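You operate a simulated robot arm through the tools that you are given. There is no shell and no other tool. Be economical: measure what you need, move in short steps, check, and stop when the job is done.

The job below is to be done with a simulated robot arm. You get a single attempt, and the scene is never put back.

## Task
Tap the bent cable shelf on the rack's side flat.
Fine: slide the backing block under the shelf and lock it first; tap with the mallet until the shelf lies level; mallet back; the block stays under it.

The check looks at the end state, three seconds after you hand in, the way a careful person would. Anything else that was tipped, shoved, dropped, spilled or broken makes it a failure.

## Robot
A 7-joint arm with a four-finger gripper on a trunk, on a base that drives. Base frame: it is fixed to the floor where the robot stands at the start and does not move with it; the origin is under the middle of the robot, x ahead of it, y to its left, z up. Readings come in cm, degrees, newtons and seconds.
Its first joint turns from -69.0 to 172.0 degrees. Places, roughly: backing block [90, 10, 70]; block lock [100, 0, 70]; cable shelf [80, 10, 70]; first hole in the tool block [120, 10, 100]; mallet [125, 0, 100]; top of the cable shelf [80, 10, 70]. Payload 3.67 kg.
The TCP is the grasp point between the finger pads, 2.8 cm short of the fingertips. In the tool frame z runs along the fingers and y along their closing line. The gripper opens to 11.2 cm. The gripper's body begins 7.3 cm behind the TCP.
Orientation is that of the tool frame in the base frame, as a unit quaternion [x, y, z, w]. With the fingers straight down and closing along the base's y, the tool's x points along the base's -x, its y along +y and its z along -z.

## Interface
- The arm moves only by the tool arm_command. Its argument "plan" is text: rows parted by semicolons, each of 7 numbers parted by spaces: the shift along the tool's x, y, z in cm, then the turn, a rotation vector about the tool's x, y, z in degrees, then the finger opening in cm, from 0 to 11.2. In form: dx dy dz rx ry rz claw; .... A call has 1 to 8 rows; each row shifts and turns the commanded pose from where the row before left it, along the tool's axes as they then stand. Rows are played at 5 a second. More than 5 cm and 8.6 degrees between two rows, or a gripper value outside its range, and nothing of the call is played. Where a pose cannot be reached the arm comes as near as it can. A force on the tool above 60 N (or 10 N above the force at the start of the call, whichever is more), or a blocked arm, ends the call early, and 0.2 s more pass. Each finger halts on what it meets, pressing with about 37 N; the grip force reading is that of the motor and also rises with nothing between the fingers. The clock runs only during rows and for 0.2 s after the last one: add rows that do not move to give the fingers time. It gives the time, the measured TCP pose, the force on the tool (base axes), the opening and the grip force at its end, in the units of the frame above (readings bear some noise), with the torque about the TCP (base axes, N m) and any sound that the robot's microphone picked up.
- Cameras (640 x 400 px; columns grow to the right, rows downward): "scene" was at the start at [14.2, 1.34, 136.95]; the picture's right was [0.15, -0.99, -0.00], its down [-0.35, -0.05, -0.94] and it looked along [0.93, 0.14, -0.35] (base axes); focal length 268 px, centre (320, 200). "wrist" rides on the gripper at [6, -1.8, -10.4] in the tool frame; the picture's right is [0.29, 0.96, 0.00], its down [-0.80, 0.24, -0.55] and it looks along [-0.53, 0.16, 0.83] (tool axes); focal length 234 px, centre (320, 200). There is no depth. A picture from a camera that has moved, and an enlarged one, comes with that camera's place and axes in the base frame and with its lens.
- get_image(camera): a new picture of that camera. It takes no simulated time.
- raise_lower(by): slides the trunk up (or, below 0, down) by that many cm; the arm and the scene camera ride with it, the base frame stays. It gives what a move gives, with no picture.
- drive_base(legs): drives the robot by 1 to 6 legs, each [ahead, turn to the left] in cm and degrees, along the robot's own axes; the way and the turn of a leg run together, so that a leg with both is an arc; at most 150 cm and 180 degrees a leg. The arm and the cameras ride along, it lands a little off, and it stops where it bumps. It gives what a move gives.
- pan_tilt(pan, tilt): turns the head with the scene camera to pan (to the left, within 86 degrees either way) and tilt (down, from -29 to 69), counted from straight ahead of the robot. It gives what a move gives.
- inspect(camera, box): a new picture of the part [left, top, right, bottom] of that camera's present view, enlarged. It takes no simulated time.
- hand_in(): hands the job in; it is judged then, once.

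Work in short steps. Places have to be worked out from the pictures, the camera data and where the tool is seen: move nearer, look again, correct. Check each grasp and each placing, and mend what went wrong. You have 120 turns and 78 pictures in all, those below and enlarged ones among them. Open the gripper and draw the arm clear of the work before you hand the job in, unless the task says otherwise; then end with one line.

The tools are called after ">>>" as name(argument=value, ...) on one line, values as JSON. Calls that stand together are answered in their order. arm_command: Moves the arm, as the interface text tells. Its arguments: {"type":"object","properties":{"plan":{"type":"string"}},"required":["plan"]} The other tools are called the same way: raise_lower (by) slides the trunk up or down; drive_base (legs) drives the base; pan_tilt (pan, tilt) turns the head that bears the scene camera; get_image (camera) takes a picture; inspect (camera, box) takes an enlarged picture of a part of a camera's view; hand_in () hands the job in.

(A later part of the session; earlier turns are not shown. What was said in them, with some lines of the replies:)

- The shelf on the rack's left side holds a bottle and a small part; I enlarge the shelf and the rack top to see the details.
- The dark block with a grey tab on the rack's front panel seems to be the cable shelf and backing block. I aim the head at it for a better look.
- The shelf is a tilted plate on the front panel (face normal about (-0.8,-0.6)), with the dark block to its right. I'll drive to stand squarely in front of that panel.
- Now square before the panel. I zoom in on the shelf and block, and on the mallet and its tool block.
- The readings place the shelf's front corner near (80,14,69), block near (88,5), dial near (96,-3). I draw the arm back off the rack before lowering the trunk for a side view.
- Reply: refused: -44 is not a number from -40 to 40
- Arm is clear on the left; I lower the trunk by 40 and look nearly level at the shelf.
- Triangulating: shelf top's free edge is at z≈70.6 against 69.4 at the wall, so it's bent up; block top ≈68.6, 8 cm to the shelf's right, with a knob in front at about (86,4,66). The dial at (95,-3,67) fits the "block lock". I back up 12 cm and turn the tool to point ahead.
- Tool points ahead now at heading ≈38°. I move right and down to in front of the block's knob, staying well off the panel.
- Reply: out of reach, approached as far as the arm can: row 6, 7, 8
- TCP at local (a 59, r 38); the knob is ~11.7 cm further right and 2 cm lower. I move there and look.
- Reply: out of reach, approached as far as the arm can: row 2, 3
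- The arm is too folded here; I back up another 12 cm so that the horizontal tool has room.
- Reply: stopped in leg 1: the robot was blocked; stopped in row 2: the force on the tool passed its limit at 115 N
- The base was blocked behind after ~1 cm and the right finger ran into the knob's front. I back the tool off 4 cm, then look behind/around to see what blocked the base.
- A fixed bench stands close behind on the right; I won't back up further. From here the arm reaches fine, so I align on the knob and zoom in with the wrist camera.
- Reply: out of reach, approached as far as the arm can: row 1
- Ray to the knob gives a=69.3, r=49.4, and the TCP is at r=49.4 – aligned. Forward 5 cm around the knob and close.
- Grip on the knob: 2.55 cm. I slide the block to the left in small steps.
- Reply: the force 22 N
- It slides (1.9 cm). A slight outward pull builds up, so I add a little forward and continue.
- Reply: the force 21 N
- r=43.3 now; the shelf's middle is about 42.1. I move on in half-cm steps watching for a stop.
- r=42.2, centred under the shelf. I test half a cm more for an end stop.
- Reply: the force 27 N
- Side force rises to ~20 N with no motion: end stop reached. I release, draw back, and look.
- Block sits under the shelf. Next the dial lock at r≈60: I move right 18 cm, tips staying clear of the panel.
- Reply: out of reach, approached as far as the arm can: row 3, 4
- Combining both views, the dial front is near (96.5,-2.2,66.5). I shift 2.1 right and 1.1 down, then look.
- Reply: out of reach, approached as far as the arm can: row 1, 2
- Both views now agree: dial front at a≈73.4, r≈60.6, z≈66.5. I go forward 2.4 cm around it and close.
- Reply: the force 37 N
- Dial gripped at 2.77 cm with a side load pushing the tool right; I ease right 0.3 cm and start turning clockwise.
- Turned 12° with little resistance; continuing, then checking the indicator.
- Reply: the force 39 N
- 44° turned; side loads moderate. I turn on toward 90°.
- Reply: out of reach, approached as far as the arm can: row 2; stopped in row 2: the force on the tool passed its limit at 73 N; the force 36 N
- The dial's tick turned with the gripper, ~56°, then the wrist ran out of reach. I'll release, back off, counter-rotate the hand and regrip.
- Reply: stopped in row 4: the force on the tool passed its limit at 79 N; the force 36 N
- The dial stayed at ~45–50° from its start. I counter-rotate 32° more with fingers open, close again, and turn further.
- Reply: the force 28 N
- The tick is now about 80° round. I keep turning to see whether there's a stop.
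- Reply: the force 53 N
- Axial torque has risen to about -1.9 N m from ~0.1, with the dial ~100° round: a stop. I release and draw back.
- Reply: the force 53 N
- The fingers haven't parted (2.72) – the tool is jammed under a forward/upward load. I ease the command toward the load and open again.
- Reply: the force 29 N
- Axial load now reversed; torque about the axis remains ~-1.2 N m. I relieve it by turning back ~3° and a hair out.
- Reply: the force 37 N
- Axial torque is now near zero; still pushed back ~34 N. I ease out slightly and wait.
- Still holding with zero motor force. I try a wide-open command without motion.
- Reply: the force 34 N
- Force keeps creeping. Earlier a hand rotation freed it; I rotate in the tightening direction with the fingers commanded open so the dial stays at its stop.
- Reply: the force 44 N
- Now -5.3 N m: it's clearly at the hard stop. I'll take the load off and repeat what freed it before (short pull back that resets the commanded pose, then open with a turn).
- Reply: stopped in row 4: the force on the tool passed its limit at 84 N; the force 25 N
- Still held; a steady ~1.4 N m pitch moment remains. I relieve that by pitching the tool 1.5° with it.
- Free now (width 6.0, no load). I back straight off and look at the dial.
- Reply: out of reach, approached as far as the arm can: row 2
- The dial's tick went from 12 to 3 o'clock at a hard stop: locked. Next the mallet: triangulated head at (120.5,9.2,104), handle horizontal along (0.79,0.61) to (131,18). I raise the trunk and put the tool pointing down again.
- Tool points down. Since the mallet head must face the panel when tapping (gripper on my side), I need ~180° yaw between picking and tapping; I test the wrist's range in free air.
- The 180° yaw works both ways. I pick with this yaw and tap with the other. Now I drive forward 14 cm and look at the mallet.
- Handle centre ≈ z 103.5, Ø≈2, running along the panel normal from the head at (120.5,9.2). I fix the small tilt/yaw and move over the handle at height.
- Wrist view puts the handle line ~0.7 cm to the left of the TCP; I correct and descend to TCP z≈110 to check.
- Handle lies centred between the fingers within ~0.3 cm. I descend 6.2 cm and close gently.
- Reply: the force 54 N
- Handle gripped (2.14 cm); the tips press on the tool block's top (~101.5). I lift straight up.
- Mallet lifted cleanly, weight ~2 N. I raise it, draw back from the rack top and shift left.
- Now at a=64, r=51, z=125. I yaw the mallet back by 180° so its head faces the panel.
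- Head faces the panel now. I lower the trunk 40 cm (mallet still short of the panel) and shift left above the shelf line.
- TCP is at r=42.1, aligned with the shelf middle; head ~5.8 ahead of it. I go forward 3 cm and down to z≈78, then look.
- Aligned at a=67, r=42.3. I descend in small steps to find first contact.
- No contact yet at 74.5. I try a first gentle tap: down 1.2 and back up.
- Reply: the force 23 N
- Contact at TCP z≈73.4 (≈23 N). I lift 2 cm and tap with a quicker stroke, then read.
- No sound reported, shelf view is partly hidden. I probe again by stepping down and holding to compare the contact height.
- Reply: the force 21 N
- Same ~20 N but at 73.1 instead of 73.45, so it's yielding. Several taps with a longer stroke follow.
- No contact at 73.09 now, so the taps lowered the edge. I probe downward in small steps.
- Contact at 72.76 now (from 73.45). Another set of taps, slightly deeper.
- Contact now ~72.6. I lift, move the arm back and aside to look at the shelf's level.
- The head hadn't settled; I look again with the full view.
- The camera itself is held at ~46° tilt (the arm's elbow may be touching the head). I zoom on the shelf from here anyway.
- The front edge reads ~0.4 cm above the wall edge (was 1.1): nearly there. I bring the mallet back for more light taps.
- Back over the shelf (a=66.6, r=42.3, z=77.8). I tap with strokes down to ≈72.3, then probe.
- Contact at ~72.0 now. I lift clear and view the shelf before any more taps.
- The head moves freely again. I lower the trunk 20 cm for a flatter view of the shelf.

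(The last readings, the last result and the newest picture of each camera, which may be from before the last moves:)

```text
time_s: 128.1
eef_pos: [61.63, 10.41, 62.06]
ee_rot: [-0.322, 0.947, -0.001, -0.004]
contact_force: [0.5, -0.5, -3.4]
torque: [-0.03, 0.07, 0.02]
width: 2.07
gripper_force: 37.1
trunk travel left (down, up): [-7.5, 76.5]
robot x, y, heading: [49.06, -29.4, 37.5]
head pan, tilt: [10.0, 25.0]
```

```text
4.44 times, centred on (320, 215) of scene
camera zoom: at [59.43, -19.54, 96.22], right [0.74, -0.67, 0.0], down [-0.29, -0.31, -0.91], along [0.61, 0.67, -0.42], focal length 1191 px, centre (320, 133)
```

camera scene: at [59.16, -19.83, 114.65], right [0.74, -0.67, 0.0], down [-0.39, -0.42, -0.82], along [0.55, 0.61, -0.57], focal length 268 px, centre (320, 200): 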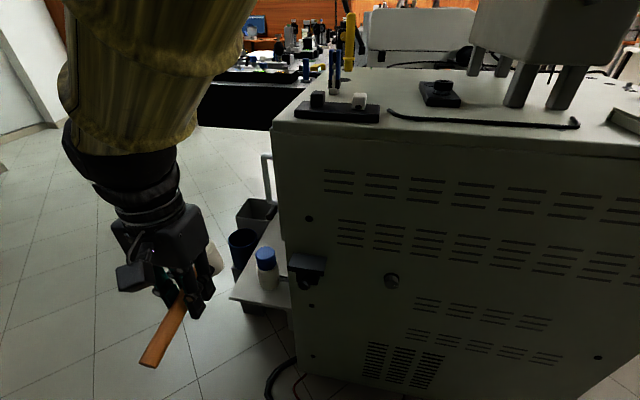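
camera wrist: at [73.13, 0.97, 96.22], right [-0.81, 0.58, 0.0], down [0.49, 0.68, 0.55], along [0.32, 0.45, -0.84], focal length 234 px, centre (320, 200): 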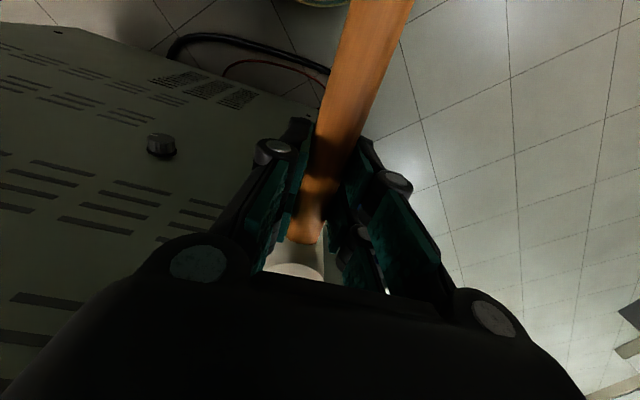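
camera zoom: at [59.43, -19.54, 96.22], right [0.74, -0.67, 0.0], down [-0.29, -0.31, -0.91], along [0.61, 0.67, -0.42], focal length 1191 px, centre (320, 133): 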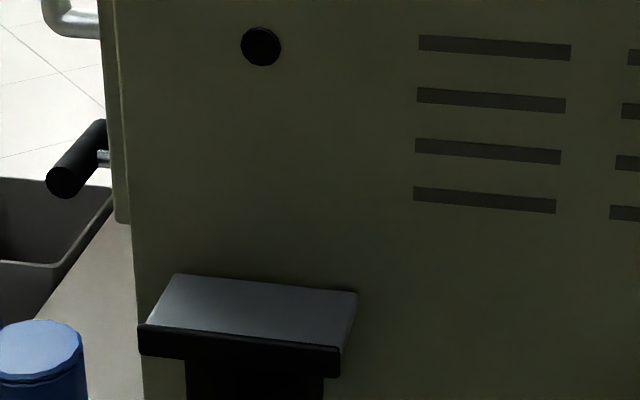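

Front edge still reads ~0.35 cm above the wall edge. For a precise measurement I take a tighter zoom here, and another from a high trunk position.

>>> inspect(camera="scene", box=[280, 220, 340, 260])

>>> raise_lower(by=40)

>>> pan_tilt(pan=10, tilt=50)

>>> inspect(camera="scene", box=[270, 190, 360, 250])

```text
10.00 times, centred on (310, 240) of scene
camera zoom: at [59.43, -19.54, 96.22], right [0.74, -0.67, 0.0], down [-0.29, -0.31, -0.91], along [0.61, 0.67, -0.42], focal length 2681 px, centre (420, -200)
```

zoom: 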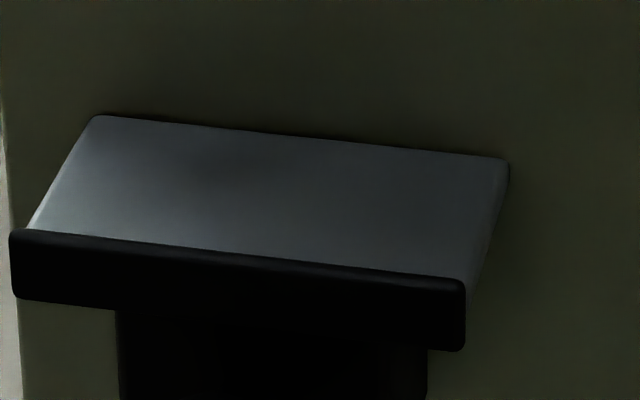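

```text
time_s: 131.9
eef_pos: [61.62, 10.48, 101.92]
ee_rot: [-0.322, 0.947, -0.001, -0.003]
contact_force: [-0.2, 0.3, -2.1]
torque: [-0.05, 0.08, 0.01]
width: 2.03
gripper_force: 36.7
trunk travel left (down, up): [-47.5, 36.5]
robot x, y, heading: [49.19, -29.22, 37.6]
head pan, tilt: [10.0, 25.0]
```

```text
time_s: 132.8
eef_pos: [61.5, 10.47, 102.09]
ee_rot: [-0.322, 0.947, -0.001, -0.004]
contact_force: [0.1, 0.7, -1.8]
torque: [-0.06, 0.07, 0.05]
width: 2.01
gripper_force: 37.1
trunk travel left (down, up): [-47.5, 36.5]
robot x, y, heading: [49.41, -29.31, 37.7]
head pan, tilt: [10.0, 50.0]
```

```text
6.67 times, centred on (315, 220) of scene
camera zoom: at [58.42, -20.65, 132.48], right [0.74, -0.67, 0.0], down [-0.52, -0.57, -0.64], along [0.43, 0.48, -0.77], focal length 1787 px, centre (353, 67)
```

zoom: 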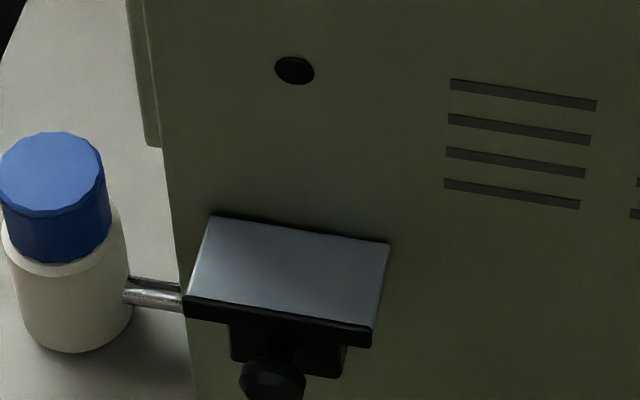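

Triangulated again: wall edge ≈69.7, front edge ≈70.05, so ~0.35 cm still to go. The block backs it, so I return for further taps until the contact height stops changing.

>>> raise_lower(by=-20)

>>> arm_command(plan="0 -4.5 0 0 0 0 1.5; 0 -4.5 0 0 0 0 1.5; -3 -3.9 0 0 0 0 1.5; -4.5 0 0 0 0 0 1.5; -4.4 0 2 0 0 0 1.5; 0 0 3 0 0 0 1.5; 0 0 2 0 0 0 1.5; 0 0 0 0 0 0 1.5")

```text
time_s: 134.9
eef_pos: [61.5, 10.49, 82.12]
ee_rot: [-0.321, 0.947, -0.001, -0.004]
contact_force: [0.7, 0.5, -0.9]
torque: [-0.07, 0.07, 0.0]
width: 2.0
gripper_force: 36.5
trunk travel left (down, up): [-27.5, 56.5]
robot x, y, heading: [49.38, -29.37, 37.5]
head pan, tilt: [10.0, 50.0]
```

```text
time_s: 136.8
eef_pos: [78.78, 7.27, 75.08]
ee_rot: [-0.321, 0.947, -0.002, -0.003]
contact_force: [-0.9, -0.4, -2.3]
torque: [-0.05, 0.07, 0.03]
width: 2.03
gripper_force: 37.2
trunk travel left (down, up): [-27.5, 56.5]
robot x, y, heading: [49.61, -29.59, 37.7]
head pan, tilt: [10.0, 50.0]
```

Over the shelf at z=75.1. Taps down to ≈71.8.

>>> arm_command(plan="0 0 3.2 0 0 0 1.5; 0 0 -3.2 0 0 0 1.5; 0 0 3.3 0 0 0 1.5; 0 0 -3.3 0 0 0 1.5; 0 0 3.4 0 0 0 1.5; 0 0 -3.4 0 0 0 1.5; 0 0 3 0 0 0 1.5; 0 0 0 0 0 0 1.5")

>>> arm_command(plan="0 0 0.2 0 0 0 1.5; 0 0 0 0 0 0 1.5")

```text
time_s: 138.6
eef_pos: [78.8, 7.32, 72.06]
ee_rot: [-0.321, 0.947, -0.002, -0.003]
contact_force: [-0.8, 0.1, -2.8]
torque: [-0.08, 0.07, -0.03]
width: 2.0
gripper_force: 37.3
trunk travel left (down, up): [-27.5, 56.5]
robot x, y, heading: [49.14, -29.57, 37.4]
head pan, tilt: [10.0, 50.0]
```

```text
time_s: 139.2
eef_pos: [78.82, 7.18, 71.87]
ee_rot: [-0.321, 0.947, -0.001, -0.002]
contact_force: [0.3, -1.7, 3.7]
torque: [0.04, -0.23, -0.09]
width: 2.02
gripper_force: 36.9
trunk travel left (down, up): [-27.5, 56.5]
robot x, y, heading: [49.35, -29.2, 37.6]
head pan, tilt: [10.0, 50.0]
```

Contact now just begins at ~71.9. One more, slightly firmer set.

>>> arm_command(plan="0 0 -3.2 0 0 0 1.5; 0 0 3.6 0 0 0 1.5; 0 0 -3.6 0 0 0 1.5; 0 0 3.7 0 0 0 1.5; 0 0 -3.7 0 0 0 1.5; 0 0 3.7 0 0 0 1.5; 0 0 -3.7 0 0 0 1.5; 0 0 3.2 0 0 0 1.5")

>>> arm_command(plan="0 0 0.1 0 0 0 1.5; 0 0 0 0 0 0 1.5; 0 0 0 0 0 0 1.5")

```text
time_s: 140.9
eef_pos: [78.74, 7.18, 71.99]
ee_rot: [-0.322, 0.947, -0.001, -0.002]
contact_force: [-0.9, -0.3, -2.7]
torque: [-0.06, 0.01, 0.0]
width: 2.03
gripper_force: 37.4
trunk travel left (down, up): [-27.5, 56.5]
robot x, y, heading: [49.24, -29.55, 37.7]
head pan, tilt: [10.0, 50.0]
```

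```text
time_s: 141.8
eef_pos: [78.74, 7.33, 71.75]
ee_rot: [-0.321, 0.947, -0.001, -0.004]
contact_force: [0.1, -0.3, -1.9]
torque: [-0.05, 0.06, 0.01]
width: 2.01
gripper_force: 37.3
trunk travel left (down, up): [-27.5, 56.5]
robot x, y, heading: [49.19, -29.23, 37.4]
head pan, tilt: [10.0, 50.0]
```

The contact has dropped again (none at 71.75). I withdraw and re-measure from the low view.

>>> arm_command(plan="0 0 -4 0 0 0 1.5; 3 0 -4 0 0 0 1.5; 4.5 0 -2 0 0 0 1.5; 4 3 0 0 0 0 1.5; 0 4.9 0 0 0 0 1.5; 0 4.9 0 0 0 0 1.5; 0 0 0 0 0 0 1.5")

>>> raise_lower(by=-20)

>>> pan_tilt(pan=10, tilt=25)

>>> inspect(camera="scene", box=[280, 220, 340, 260])

```text
time_s: 143.3
eef_pos: [61.78, 10.66, 81.92]
ee_rot: [-0.322, 0.947, -0.001, -0.003]
contact_force: [0.0, 0.1, -2.6]
torque: [-0.09, 0.07, 0.01]
width: 2.02
gripper_force: 37.1
trunk travel left (down, up): [-27.5, 56.5]
robot x, y, heading: [49.19, -29.38, 37.4]
head pan, tilt: [10.0, 50.0]
```

```text
time_s: 145.5
eef_pos: [61.8, 10.55, 61.84]
ee_rot: [-0.322, 0.947, 0.0, -0.003]
contact_force: [-0.5, 0.4, -2.8]
torque: [-0.05, 0.08, -0.03]
width: 2.02
gripper_force: 37.2
trunk travel left (down, up): [-7.5, 76.5]
robot x, y, heading: [49.34, -29.1, 37.7]
head pan, tilt: [10.0, 50.0]
```

```text
time_s: 146.4
eef_pos: [61.83, 10.48, 61.92]
ee_rot: [-0.321, 0.947, -0.001, -0.004]
contact_force: [-0.1, 0.2, -2.3]
torque: [-0.1, 0.08, -0.02]
width: 2.03
gripper_force: 37.0
trunk travel left (down, up): [-7.5, 76.5]
robot x, y, heading: [48.99, -29.87, 37.4]
head pan, tilt: [10.0, 25.0]
```

```text
10.00 times, centred on (310, 240) of scene
camera zoom: at [59.43, -19.54, 96.21], right [0.74, -0.67, 0.0], down [-0.29, -0.31, -0.91], along [0.61, 0.67, -0.42], focal length 2681 px, centre (420, -200)
```

zoom: 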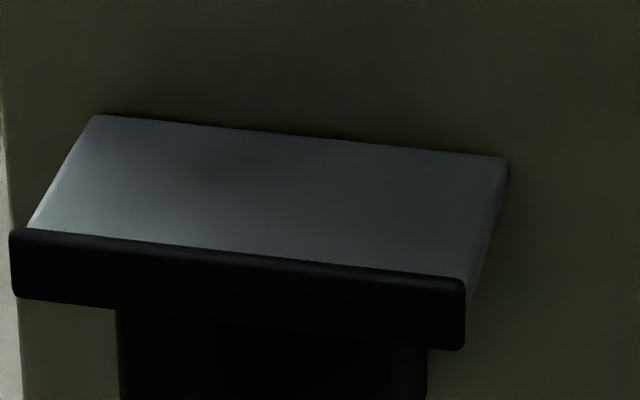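

The shelf hasn't changed since the previous view, so the later contact drop was the handle slipping in the grip. I zoom strongly on the shelf's right end to read its slope directly.

>>> inspect(camera="scene", box=[308, 234, 340, 258])

```text
16.00 times, centred on (324, 246) of scene
camera zoom: at [59.43, -19.54, 96.21], right [0.74, -0.67, 0.0], down [-0.29, -0.31, -0.91], along [0.61, 0.67, -0.42], focal length 4289 px, centre (256, -536)
```

zoom: 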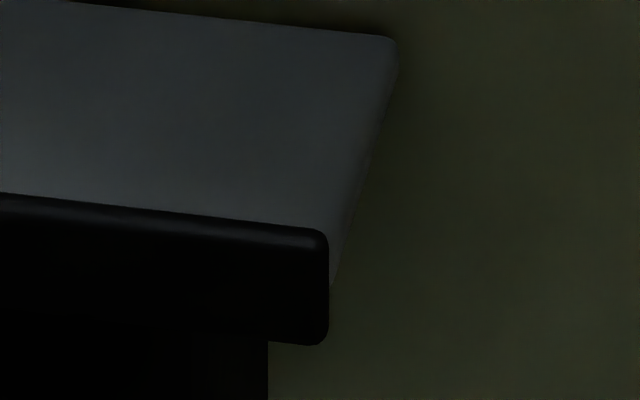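

To read the slope directly I'll view the shelf end-on: turn left 105° and back 70 cm along the corridor, keeping clear of the panel and floor cable.

>>> drive_base(legs=[[0, 105], [-70, 0]])

>>> pan_tilt(pan=-43, tilt=20)

>>> get_image(camera="scene")

```text
time_s: 154.8
eef_pos: [65.69, -70.27, 61.9]
ee_rot: [0.951, -0.309, 0.003, 0.001]
contact_force: [0.0, 0.4, -2.4]
torque: [-0.07, -0.08, 0.02]
width: 2.0
gripper_force: 37.2
trunk travel left (down, up): [-7.5, 76.5]
robot x, y, heading: [107.12, -70.91, 144.3]
head pan, tilt: [10.0, 25.0]
```

```text
time_s: 156.0
eef_pos: [65.53, -70.32, 62.03]
ee_rot: [0.951, -0.309, 0.003, 0.001]
contact_force: [0.1, 0.2, -3.1]
torque: [-0.06, -0.1, 0.0]
width: 2.03
gripper_force: 37.0
trunk travel left (down, up): [-7.5, 76.5]
robot x, y, heading: [107.57, -71.37, 144.2]
head pan, tilt: [-43.0, 20.0]
```

```text
16 pictures are left
camera scene: at [95.87, -62.73, 96.38], right [0.58, 0.81, 0.0], down [0.33, -0.24, -0.91], along [-0.74, 0.53, -0.41], focal length 268 px, centre (320, 200)
```

scene: 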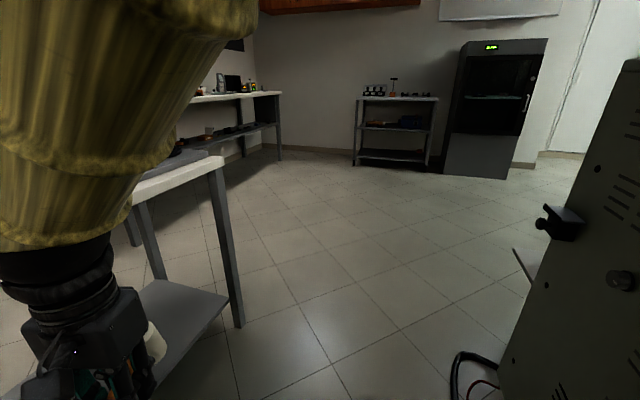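

The shelf is visible end-on at the right; I zoom there.

>>> inspect(camera="scene", box=[525, 195, 597, 243])

```text
8.33 times, centred on (561, 219) of scene
camera zoom: at [95.87, -62.73, 96.38], right [0.58, 0.81, 0.0], down [0.33, -0.24, -0.91], along [-0.74, 0.53, -0.41], focal length 2234 px, centre (-1688, 42)
```

zoom: 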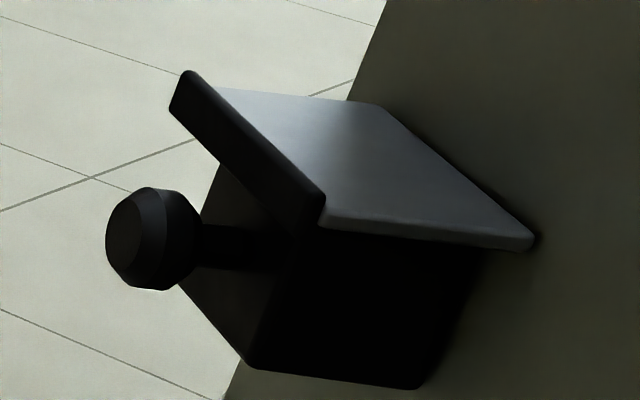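

Seen end-on, the plate's edge slope (0.117) matches that of a true level line (0.116), and it rests on the block; the earlier "higher" edge is just the lip. The shelf is level. Now I return the mallet: raise trunk and drive back.

>>> raise_lower(by=40)

>>> raise_lower(by=24)

>>> drive_base(legs=[[71, 0], [0, -106.6]])

>>> pan_tilt(pan=0, tilt=40)

```text
time_s: 159.9
eef_pos: [65.6, -70.36, 101.88]
ee_rot: [0.951, -0.309, 0.002, 0.002]
contact_force: [-0.6, 0.5, -2.9]
torque: [-0.06, -0.07, 0.01]
width: 2.02
gripper_force: 37.4
trunk travel left (down, up): [-47.5, 36.5]
robot x, y, heading: [107.2, -71.07, 144.2]
head pan, tilt: [-43.0, 20.0]
```

```text
time_s: 162.4
eef_pos: [65.72, -70.23, 125.77]
ee_rot: [0.951, -0.31, 0.003, 0.001]
contact_force: [0.6, -0.1, -1.9]
torque: [-0.05, -0.07, -0.05]
width: 2.02
gripper_force: 37.6
trunk travel left (down, up): [-71.5, 12.5]
robot x, y, heading: [107.54, -71.17, 144.1]
head pan, tilt: [-43.0, 20.0]
```

```text
time_s: 170.6
eef_pos: [61.77, 10.61, 125.93]
ee_rot: [-0.333, 0.943, -0.001, -0.003]
contact_force: [0.5, 0.1, -1.9]
torque: [-0.07, 0.07, 0.02]
width: 2.01
gripper_force: 37.3
trunk travel left (down, up): [-71.5, 12.5]
robot x, y, heading: [49.96, -29.47, 39.1]
head pan, tilt: [-43.0, 20.0]
```

```text
time_s: 171.7
eef_pos: [61.83, 10.71, 125.9]
ee_rot: [-0.333, 0.943, -0.001, -0.003]
contact_force: [-0.4, -0.3, -2.3]
torque: [-0.05, 0.07, 0.04]
width: 2.0
gripper_force: 37.0
trunk travel left (down, up): [-71.5, 12.5]
robot x, y, heading: [50.51, -29.69, 38.9]
head pan, tilt: [0.0, 40.0]
```

Back in place (heading 39°). I move right, then yaw the mallet 180°.

>>> arm_command(plan="0 -4.9 0 0 0 0 1.5; 0 -4.9 0 0 0 0 1.5; -2 -4.5 0 0 0 0 1.5; -4 -3 0 0 0 0 1.5; 0 -3 0 0 0 0 1.5; 0 0 0 0 0 -8.5 1.5; 0 0 0 0 0 -8.5 1.5; 0 0 0 0 0 -8.5 1.5")

>>> arm_command(plan="0 0 0 0 0 -8.5 1.5; 0 0 0 0 0 -8.5 1.5; 0 0 0 0 0 -8.5 1.5; 0 0 0 0 0 -8.5 1.5; 0 0 0 0 0 -8.5 1.5; 0 0 0 0 0 -8.5 1.5; 0 0 0 0 0 -8.5 1.5; 0 0 0 0 0 -8.5 1.5")

>>> arm_command(plan="0 0 0 0 0 -8.5 1.5; 0 0 0 0 0 -8.5 1.5; 0 0 0 0 0 -8.5 1.5; 0 0 0 0 0 -8.5 1.5; 0 0 0 0 0 -8.5 1.5; 0 0 0 0 0 -8.5 1.5; 0 0 0 0 0 -8.5 1.5; 0 0 0 0 0 -8.5 1.5")

>>> arm_command(plan="0 0 0 0 0 -8.5 1.5; 0 0 0 0 0 -8.5 1.5; 0 0 0 0 0 0 1.5; 0 0 0 0 0 0 1.5")

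```text
time_s: 173.5
eef_pos: [79.35, -1.35, 125.79]
ee_rot: [-0.534, 0.846, 0.0, -0.004]
contact_force: [0.3, -0.1, -2.4]
torque: [-0.07, 0.08, 0.0]
width: 2.01
gripper_force: 36.9
trunk travel left (down, up): [-71.5, 12.5]
robot x, y, heading: [50.15, -29.59, 39.3]
head pan, tilt: [0.0, 40.0]
```

```text
time_s: 175.3
eef_pos: [79.28, -1.47, 125.78]
ee_rot: [0.915, -0.403, -0.002, 0.002]
contact_force: [0.5, 0.1, -1.2]
torque: [-0.07, -0.09, 0.0]
width: 2.03
gripper_force: 37.0
trunk travel left (down, up): [-71.5, 12.5]
robot x, y, heading: [50.27, -29.35, 38.8]
head pan, tilt: [0.0, 40.0]
```

```text
time_s: 177.1
eef_pos: [79.39, -1.32, 125.84]
ee_rot: [0.984, 0.179, -0.003, 0.002]
contact_force: [0.0, -0.1, -2.4]
torque: [0.06, -0.09, -0.02]
width: 2.03
gripper_force: 37.3
trunk travel left (down, up): [-71.5, 12.5]
robot x, y, heading: [50.25, -29.46, 39.1]
head pan, tilt: [0.0, 40.0]
```

```text
time_s: 178.1
eef_pos: [79.38, -1.42, 125.95]
ee_rot: [0.947, 0.32, -0.004, 0.0]
contact_force: [-0.5, 0.3, -2.9]
torque: [0.05, -0.1, 0.03]
width: 2.05
gripper_force: 36.3
trunk travel left (down, up): [-71.5, 12.5]
robot x, y, heading: [50.05, -29.16, 39.1]
head pan, tilt: [0.0, 40.0]
```

Yaw done (37.4°). I move over the tool block: 44.3 ahead, 16 right, staying at z≈126.

>>> arm_command(plan="4.4 1.6 0 0 0 0 1.5; 4.4 1.6 0 0 0 0 1.5; 4.4 1.6 0 0 0 0 1.5; 4.4 1.6 0 0 0 0 1.5; 4.4 1.6 0 0 0 0 1.5; 4.4 1.6 0 0 0 0 1.5; 4.4 1.6 0 0 0 0 1.5; 0 0 0 0 0 0 1.5")

>>> arm_command(plan="4.5 1.6 0 0 0 0 1.5; 4.5 1.6 0 0 0 0 1.5; 4.5 1.6 0 0 0 0 1.5; 0 0 0 0 0 0 1.5; 0 0 0 0 0 0 1.5")

>>> get_image(camera="wrist")

>>> inspect(camera="scene", box=[310, 80, 450, 220])

```text
time_s: 179.9
eef_pos: [110.53, 8.14, 125.8]
ee_rot: [0.947, 0.32, -0.003, 0.001]
contact_force: [-0.6, 0.6, -2.0]
torque: [0.05, -0.14, -0.03]
width: 2.01
gripper_force: 37.1
trunk travel left (down, up): [-71.5, 12.5]
robot x, y, heading: [50.55, -29.41, 39.2]
head pan, tilt: [0.0, 40.0]
```

```text
time_s: 181.1
eef_pos: [124.33, 12.68, 125.64]
ee_rot: [0.947, 0.32, -0.002, 0.001]
contact_force: [0.9, -0.5, -2.6]
torque: [0.04, -0.09, 0.01]
width: 2.02
gripper_force: 36.9
trunk travel left (down, up): [-71.5, 12.5]
robot x, y, heading: [50.09, -29.58, 38.9]
head pan, tilt: [0.0, 40.0]
```

```text
14 pictures are left
camera wrist: at [128.18, 17.84, 136.12], right [0.81, -0.59, 0.0], down [-0.48, -0.67, 0.56], along [-0.33, -0.45, -0.83], focal length 234 px, centre (320, 200)
```

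wrist: 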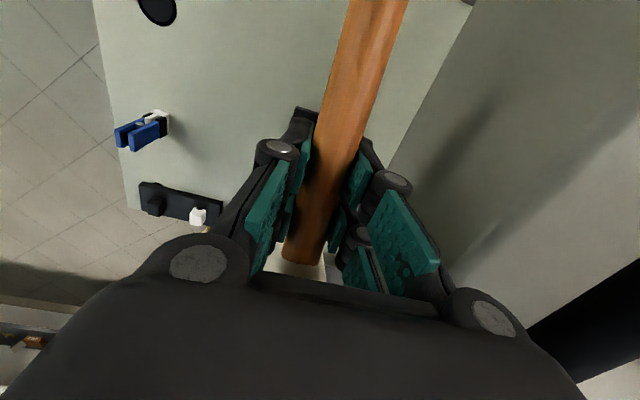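

```text
2.86 times, centred on (380, 150) of scene
camera zoom: at [60.92, -21.06, 157.88], right [0.63, -0.78, 0.0], down [-0.5, -0.41, -0.77], along [0.59, 0.48, -0.64], focal length 766 px, centre (149, 343)
```

zoom: 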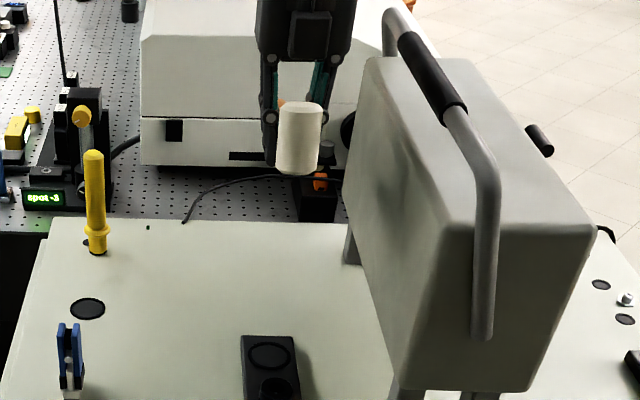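

The head seems pitched in the grip (top leaning toward the gripper). I zoom in to measure that before placing.

>>> inspect(camera="scene", box=[400, 100, 450, 150])

```text
8.00 times, centred on (425, 125) of scene
camera zoom: at [60.92, -21.06, 157.88], right [0.63, -0.78, 0.0], down [-0.5, -0.41, -0.77], along [0.59, 0.48, -0.64], focal length 2145 px, centre (-520, 800)
```

zoom: 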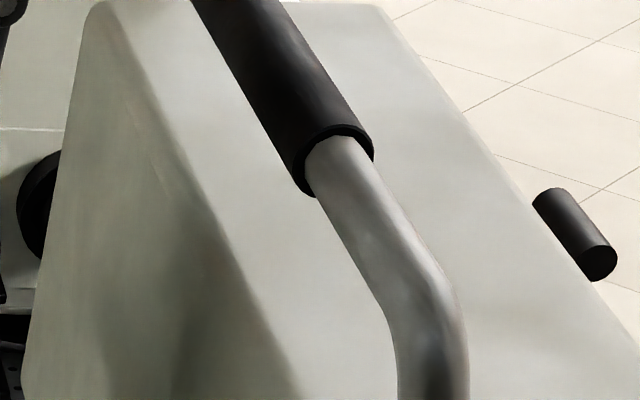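

Wrong spot; the head is around pixel (373,129).

>>> inspect(camera="scene", box=[345, 112, 401, 147])

```text
11.43 times, centred on (373, 130) of scene
camera zoom: at [60.92, -21.06, 157.88], right [0.63, -0.78, 0.0], down [-0.5, -0.41, -0.77], along [0.59, 0.48, -0.64], focal length 3064 px, centre (-286, 1006)
```

zoom: 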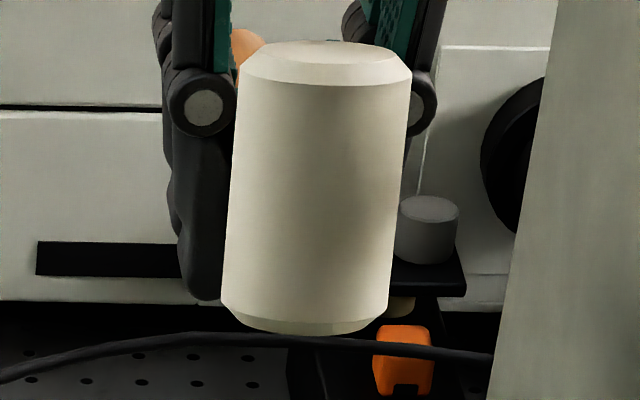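

The top face shows at ~8° versus a 25° sight line, so the mallet has pitched ~17° in the grip. I pitch the tool by +17° to set the head upright and check.

>>> arm_command(plan="0 0 0 0 6 0 1.5; 0 0 0 0 6 0 1.5; 0 0 0 0 5 0 1.5; 0 0 0 0 0 0 1.5; 0 0 0 0 0 0 1.5")

>>> inspect(camera="scene", box=[345, 116, 401, 151])

```text
time_s: 182.3
eef_pos: [124.32, 12.65, 125.73]
ee_rot: [0.937, 0.318, 0.136, -0.047]
contact_force: [-1.3, -0.1, -2.4]
torque: [0.05, -0.1, 0.01]
width: 2.01
gripper_force: 36.9
trunk travel left (down, up): [-71.5, 12.5]
robot x, y, heading: [50.87, -29.66, 39.1]
head pan, tilt: [0.0, 40.0]
```

```text
11.43 times, centred on (373, 134) of scene
camera zoom: at [60.81, -21.15, 157.89], right [0.63, -0.78, 0.0], down [-0.5, -0.4, -0.77], along [0.6, 0.48, -0.64], focal length 3064 px, centre (-286, 960)
```

zoom: 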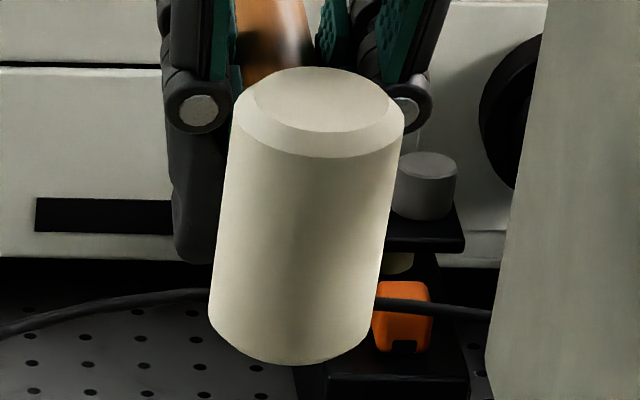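

Slightly overcorrected (top face at ~29° vs 25.5°); I take back 3° and descend vertically to z≈109.

>>> arm_command(plan="0 0 0 0 -3 0 1.5; -1.0 0 4.0 0 0 0 1.5; -1.0 0 4.0 0 0 0 1.5; -1.0 0 4.0 0 0 0 1.5; -1.0 0 4.0 0 0 0 1.5; 0 0 0 0 0 0 1.5; 0 0 0 0 0 0 1.5")

>>> inspect(camera="scene", box=[330, 135, 410, 205])

```text
time_s: 183.9
eef_pos: [124.03, 12.78, 108.96]
ee_rot: [0.94, 0.319, 0.113, -0.038]
contact_force: [0.2, -0.1, -2.1]
torque: [0.08, -0.09, 0.0]
width: 2.02
gripper_force: 36.6
trunk travel left (down, up): [-71.5, 12.5]
robot x, y, heading: [50.5, -29.54, 39.0]
head pan, tilt: [0.0, 40.0]
```

```text
5.71 times, centred on (370, 170) of scene
camera zoom: at [60.89, -21.06, 157.88], right [0.63, -0.78, 0.0], down [-0.5, -0.41, -0.77], along [0.59, 0.48, -0.64], focal length 1532 px, centre (34, 371)
```

zoom: 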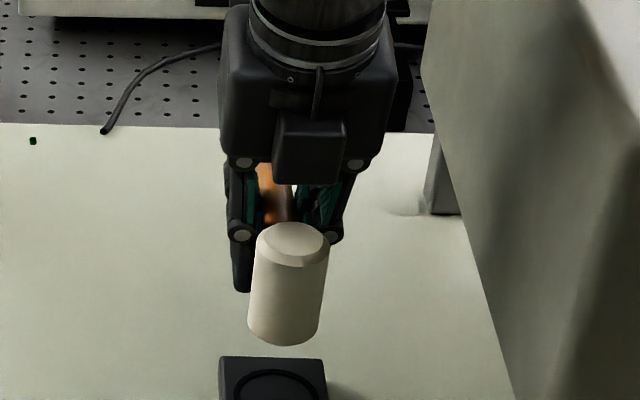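

Head bottom is about 0.3 cm short of the recess centre. I correct 0.25 cm ahead, go down 3 cm and look again.

>>> arm_command(plan="0.24 0 0.06 0 0 0 1.5; -0.37 0 1.46 0 0 0 1.5; -0.37 0 1.46 0 0 0 1.5; 0 0 0 0 0 0 1.5; 0 0 0 0 0 0 1.5")

>>> inspect(camera="scene", box=[340, 155, 400, 205])

```text
time_s: 185.1
eef_pos: [124.34, 13.01, 106.15]
ee_rot: [0.94, 0.319, 0.111, -0.038]
contact_force: [0.2, -0.3, -2.2]
torque: [0.05, -0.1, 0.03]
width: 2.0
gripper_force: 37.0
trunk travel left (down, up): [-71.5, 12.5]
robot x, y, heading: [50.34, -29.48, 39.0]
head pan, tilt: [0.0, 40.0]
```

```text
8.00 times, centred on (370, 180) of scene
camera zoom: at [60.86, -21.11, 157.88], right [0.63, -0.78, 0.0], down [-0.5, -0.4, -0.77], along [0.59, 0.48, -0.64], focal length 2145 px, centre (-80, 360)
```

zoom: 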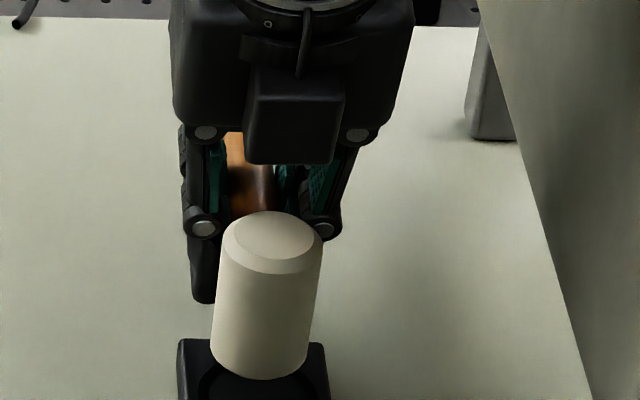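

Laterally centred to ~0.1 cm. I lower in half-cm steps until contact.

>>> arm_command(plan="-0.12 0 0.49 0 0 0 1.5; -0.12 0 0.49 0 0 0 1.5; -0.1 0 0.39 0 0 0 1.5; 0 0 0 0 0 0 1.5; 0 0 0 0 0 0 1.5")

>>> inspect(camera="scene", box=[340, 165, 400, 215])

```text
time_s: 186.3
eef_pos: [124.26, 12.87, 104.82]
ee_rot: [0.94, 0.319, 0.112, -0.038]
contact_force: [0.2, 0.7, -2.9]
torque: [0.07, -0.1, 0.03]
width: 2.01
gripper_force: 37.1
trunk travel left (down, up): [-71.5, 12.5]
robot x, y, heading: [50.35, -29.49, 38.8]
head pan, tilt: [0.0, 40.0]
```

```text
8.00 times, centred on (370, 190) of scene
camera zoom: at [60.85, -21.11, 157.89], right [0.63, -0.78, 0.0], down [-0.5, -0.4, -0.77], along [0.59, 0.48, -0.64], focal length 2145 px, centre (-80, 280)
```

zoom: 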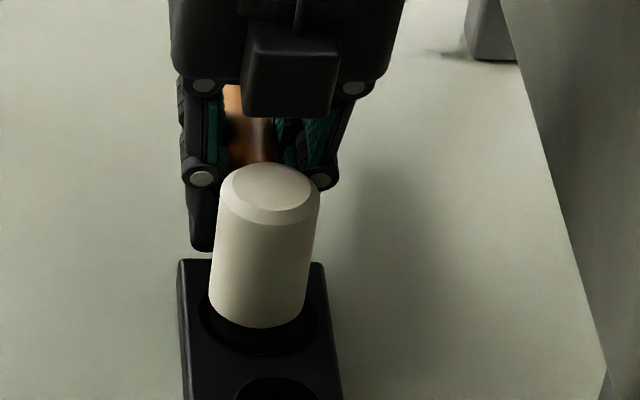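

No contact yet; the gap to the recess reads ~0.9 cm. I continue in 0.3 cm steps.

>>> arm_command(plan="-0.07 0 0.29 0 0 0 1.5; -0.07 0 0.29 0 0 0 1.5; 0 0 0 0 0 0 1.5")

```text
time_s: 187.1
eef_pos: [124.33, 12.9, 104.37]
ee_rot: [0.94, 0.319, 0.114, -0.04]
contact_force: [5.1, 1.5, 13.0]
torque: [-0.45, 0.51, 0.06]
width: 2.01
gripper_force: 37.0
trunk travel left (down, up): [-71.5, 12.5]
robot x, y, heading: [50.67, -29.79, 39.2]
head pan, tilt: [0.0, 40.0]
```

Contact (15 N at the head) at z 104.37, matching the pick height of 104.3. I check the seating before releasing.

>>> inspect(camera="scene", box=[345, 175, 395, 213])

```text
10.53 times, centred on (370, 194) of scene
camera zoom: at [60.76, -21.19, 157.91], right [0.63, -0.78, 0.0], down [-0.5, -0.4, -0.77], along [0.6, 0.48, -0.64], focal length 2822 px, centre (-206, 263)
```

zoom: 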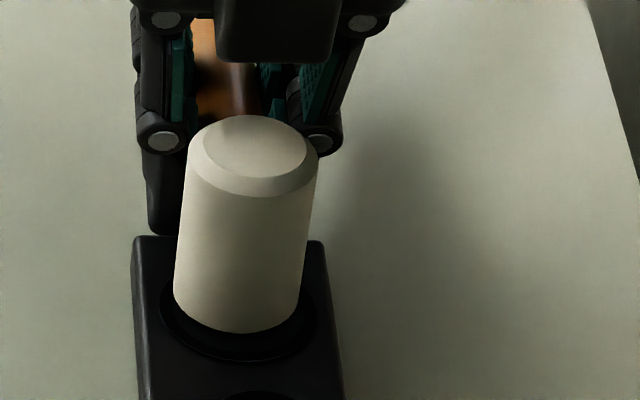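

The head sits ~0.5 cm too far to the back, its chamfer likely on the rim. I lift slightly, shift 0.5 cm back toward me, and lower again.

>>> arm_command(plan="0.1 0 -0.4 0 0 0 1.5; -0.5 0 -0.12 0 0 0 1.5; -0.07 0 0.29 0 0 0 1.5; -0.07 0 0.29 0 0 0 1.5; 0 0 0 0 0 0 1.5")

>>> inspect(camera="scene", box=[345, 175, 395, 213])

```text
time_s: 188.3
eef_pos: [124.04, 12.64, 104.01]
ee_rot: [0.94, 0.318, 0.114, -0.039]
contact_force: [32.8, 12.8, 26.5]
torque: [0.51, -0.7, -2.27]
width: 2.06
gripper_force: 36.5
trunk travel left (down, up): [-71.5, 12.5]
robot x, y, heading: [50.04, -29.44, 39.3]
head pan, tilt: [0.0, 40.0]
```

```text
10.53 times, centred on (370, 194) of scene
camera zoom: at [60.96, -21.07, 157.9], right [0.63, -0.78, 0.0], down [-0.5, -0.4, -0.77], along [0.59, 0.48, -0.64], focal length 2822 px, centre (-206, 263)
```

zoom: 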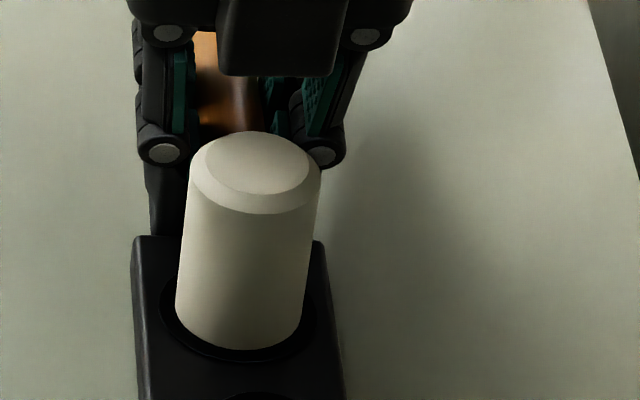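

Now the head is centred in the recess (bottom centre within ~0.1 cm); the fingers press on the block's rear edge though. I ease ahead 0.3 cm, then open a little.

>>> arm_command(plan="0.32 0 0 0 0 0 1.5; 0 0 0 0 0 0 1.5")

```text
time_s: 188.9
eef_pos: [124.12, 12.71, 103.81]
ee_rot: [0.941, 0.318, 0.111, -0.037]
contact_force: [23.5, 5.9, 10.7]
torque: [0.16, -0.82, -2.01]
width: 2.05
gripper_force: 37.6
trunk travel left (down, up): [-71.5, 12.5]
robot x, y, heading: [50.46, -29.45, 38.9]
head pan, tilt: [0.0, 40.0]
```

Still ~20 N; a little further ahead, then release.

>>> arm_command(plan="0.3 0 0 0 0 0 1.5; 0 0 0 0 0 0 1.5; 0 0 0 0 0 0 3.2; 0 0 0 0 0 0 3.6; 0 0 0 0 0 0 4; 0 0 0 0 0 0 4")

>>> inspect(camera="scene", box=[335, 165, 405, 215])

```text
time_s: 190.3
eef_pos: [124.41, 13.01, 104.04]
ee_rot: [0.941, 0.318, 0.113, -0.038]
contact_force: [0.8, 0.1, -0.2]
torque: [0.01, 0.01, 0.01]
width: 3.98
gripper_force: 0.0
trunk travel left (down, up): [-71.5, 12.5]
robot x, y, heading: [49.88, -29.13, 39.0]
head pan, tilt: [0.0, 40.0]
```

```text
8.00 times, centred on (370, 190) of scene
camera zoom: at [60.83, -21.14, 157.89], right [0.63, -0.78, 0.0], down [-0.5, -0.4, -0.77], along [0.59, 0.48, -0.64], focal length 2145 px, centre (-80, 280)
```

zoom: 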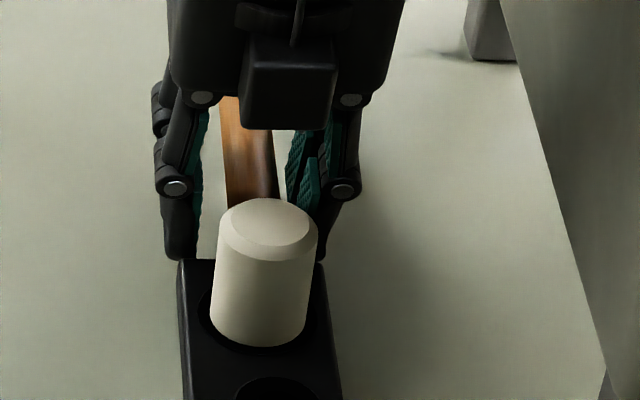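

Released with no load; the mallet stands upright in the recess. I lift straight up and away.

>>> arm_command(plan="0.48 0 -1.94 0 0 0 4.6; 0.97 0 -3.88 0 0 0 5; 1.1 0 -4.4 0 0 0 5; 1.1 0 -4.4 0 0 0 5; 1.1 0 -4.4 0 0 0 5; 0 0 0 0 -7 0 5; 0 0 0 0 -7 0 5; 0 0 0 0 0 0 5")

>>> arm_command(plan="-4.8 -0.5 0 0 0 0 5; -4.8 -0.5 0 0 0 0 5; -4.8 -0.5 0 0 0 0 5; -4.8 -0.5 0 0 0 0 5; -4.8 -0.5 0 0 0 0 5; -4.8 -0.5 0 0 0 0 5; -4.8 -0.5 0 0 0 0 5; -4.8 -0.5 0 0 0 0 5")

>>> get_image(camera="scene")

```text
time_s: 192.1
eef_pos: [124.48, 12.95, 123.72]
ee_rot: [0.947, 0.32, -0.003, 0.0]
contact_force: [0.6, 0.4, -0.3]
torque: [0.01, -0.01, 0.0]
width: 5.02
gripper_force: 0.1
trunk travel left (down, up): [-71.5, 12.5]
robot x, y, heading: [50.18, -29.46, 39.1]
head pan, tilt: [0.0, 40.0]
```

```text
time_s: 193.9
eef_pos: [91.6, -7.48, 123.95]
ee_rot: [0.947, 0.321, -0.003, 0.001]
contact_force: [-0.3, 0.4, 0.1]
torque: [0.03, -0.02, 0.0]
width: 4.99
gripper_force: 0.1
trunk travel left (down, up): [-71.5, 12.5]
robot x, y, heading: [49.89, -29.99, 39.0]
head pan, tilt: [0.0, 40.0]
```

```text
3 pictures are left
camera scene: at [60.65, -21.3, 157.91], right [0.63, -0.78, 0.0], down [-0.5, -0.4, -0.77], along [0.6, 0.48, -0.64], focal length 268 px, centre (320, 200)
```

scene: 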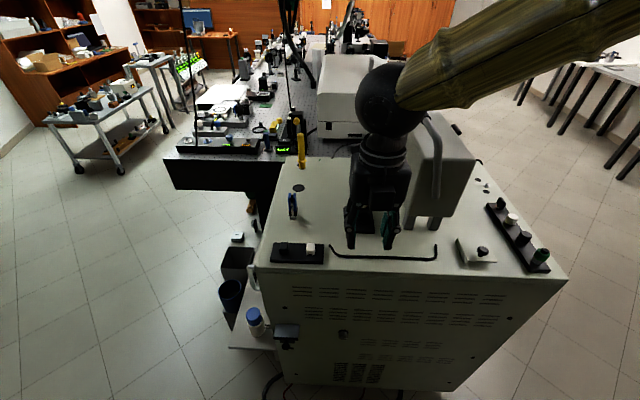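

I draw the arm further back and left, then take a last check of mallet and shelf.

>>> arm_command(plan="-4 -2.8 0 0 0 0 5; -4 -2.8 0 0 0 0 5; 0 -4.9 0 0 0 0 5; 0 -4.9 0 0 0 0 5; 0 -4.9 0 0 0 0 5; 0 -4.9 0 0 0 0 5; 0 -4.9 0 0 0 0 5; 0 0 0 0 0 0 5")

>>> inspect(camera="scene", box=[330, 150, 420, 220])

>>> inspect(camera="scene", box=[230, 290, 370, 380])

```text
time_s: 195.7
eef_pos: [66.99, 11.82, 124.23]
ee_rot: [0.947, 0.32, -0.004, 0.0]
contact_force: [-0.6, -0.8, 0.9]
torque: [-0.01, 0.02, 0.01]
width: 5.0
gripper_force: 0.0
trunk travel left (down, up): [-71.5, 12.5]
robot x, y, heading: [50.2, -29.5, 39.0]
head pan, tilt: [0.0, 40.0]
```

```text
5.71 times, centred on (375, 185) of scene
camera zoom: at [60.89, -21.33, 157.89], right [0.63, -0.78, 0.0], down [-0.5, -0.4, -0.77], along [0.59, 0.48, -0.64], focal length 1532 px, centre (6, 286)
```

zoom: 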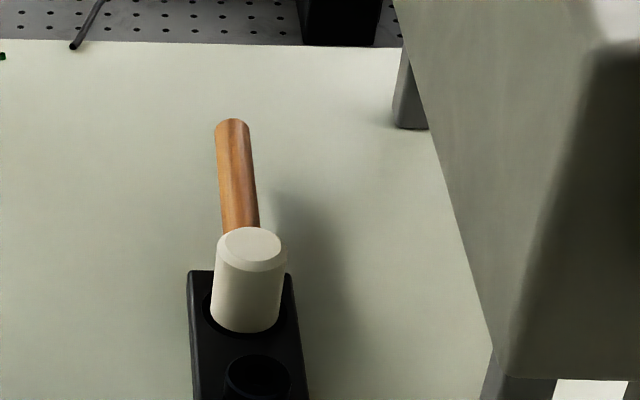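

```text
4.44 times, centred on (300, 335) of scene
camera zoom: at [60.89, -21.33, 157.89], right [0.63, -0.78, 0.0], down [-0.5, -0.4, -0.77], along [0.59, 0.48, -0.64], focal length 1191 px, centre (409, -400)
```

zoom: 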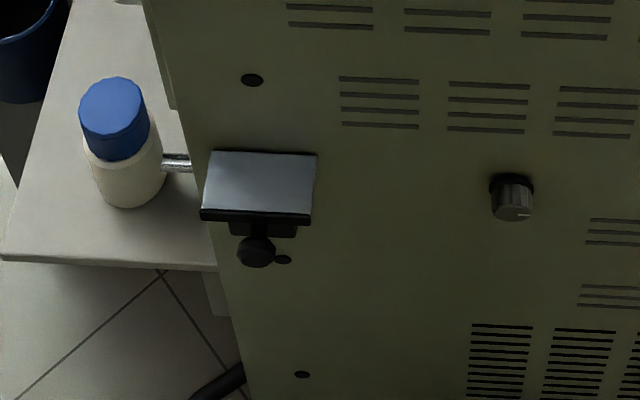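

The last pictures show the mallet standing in its first hole, the block under the level shelf, and the dial at its locked stop. The gripper is open and clear of the work, so I hand in.

>>> hand_in()

```text
The job is handed in.
```

The job is handed in: the cable shelf reads level, the backing block is under it with its lock dial turned 90° to a hard stop, and the mallet is back in its first hole; I did not push on the block to test the lock.
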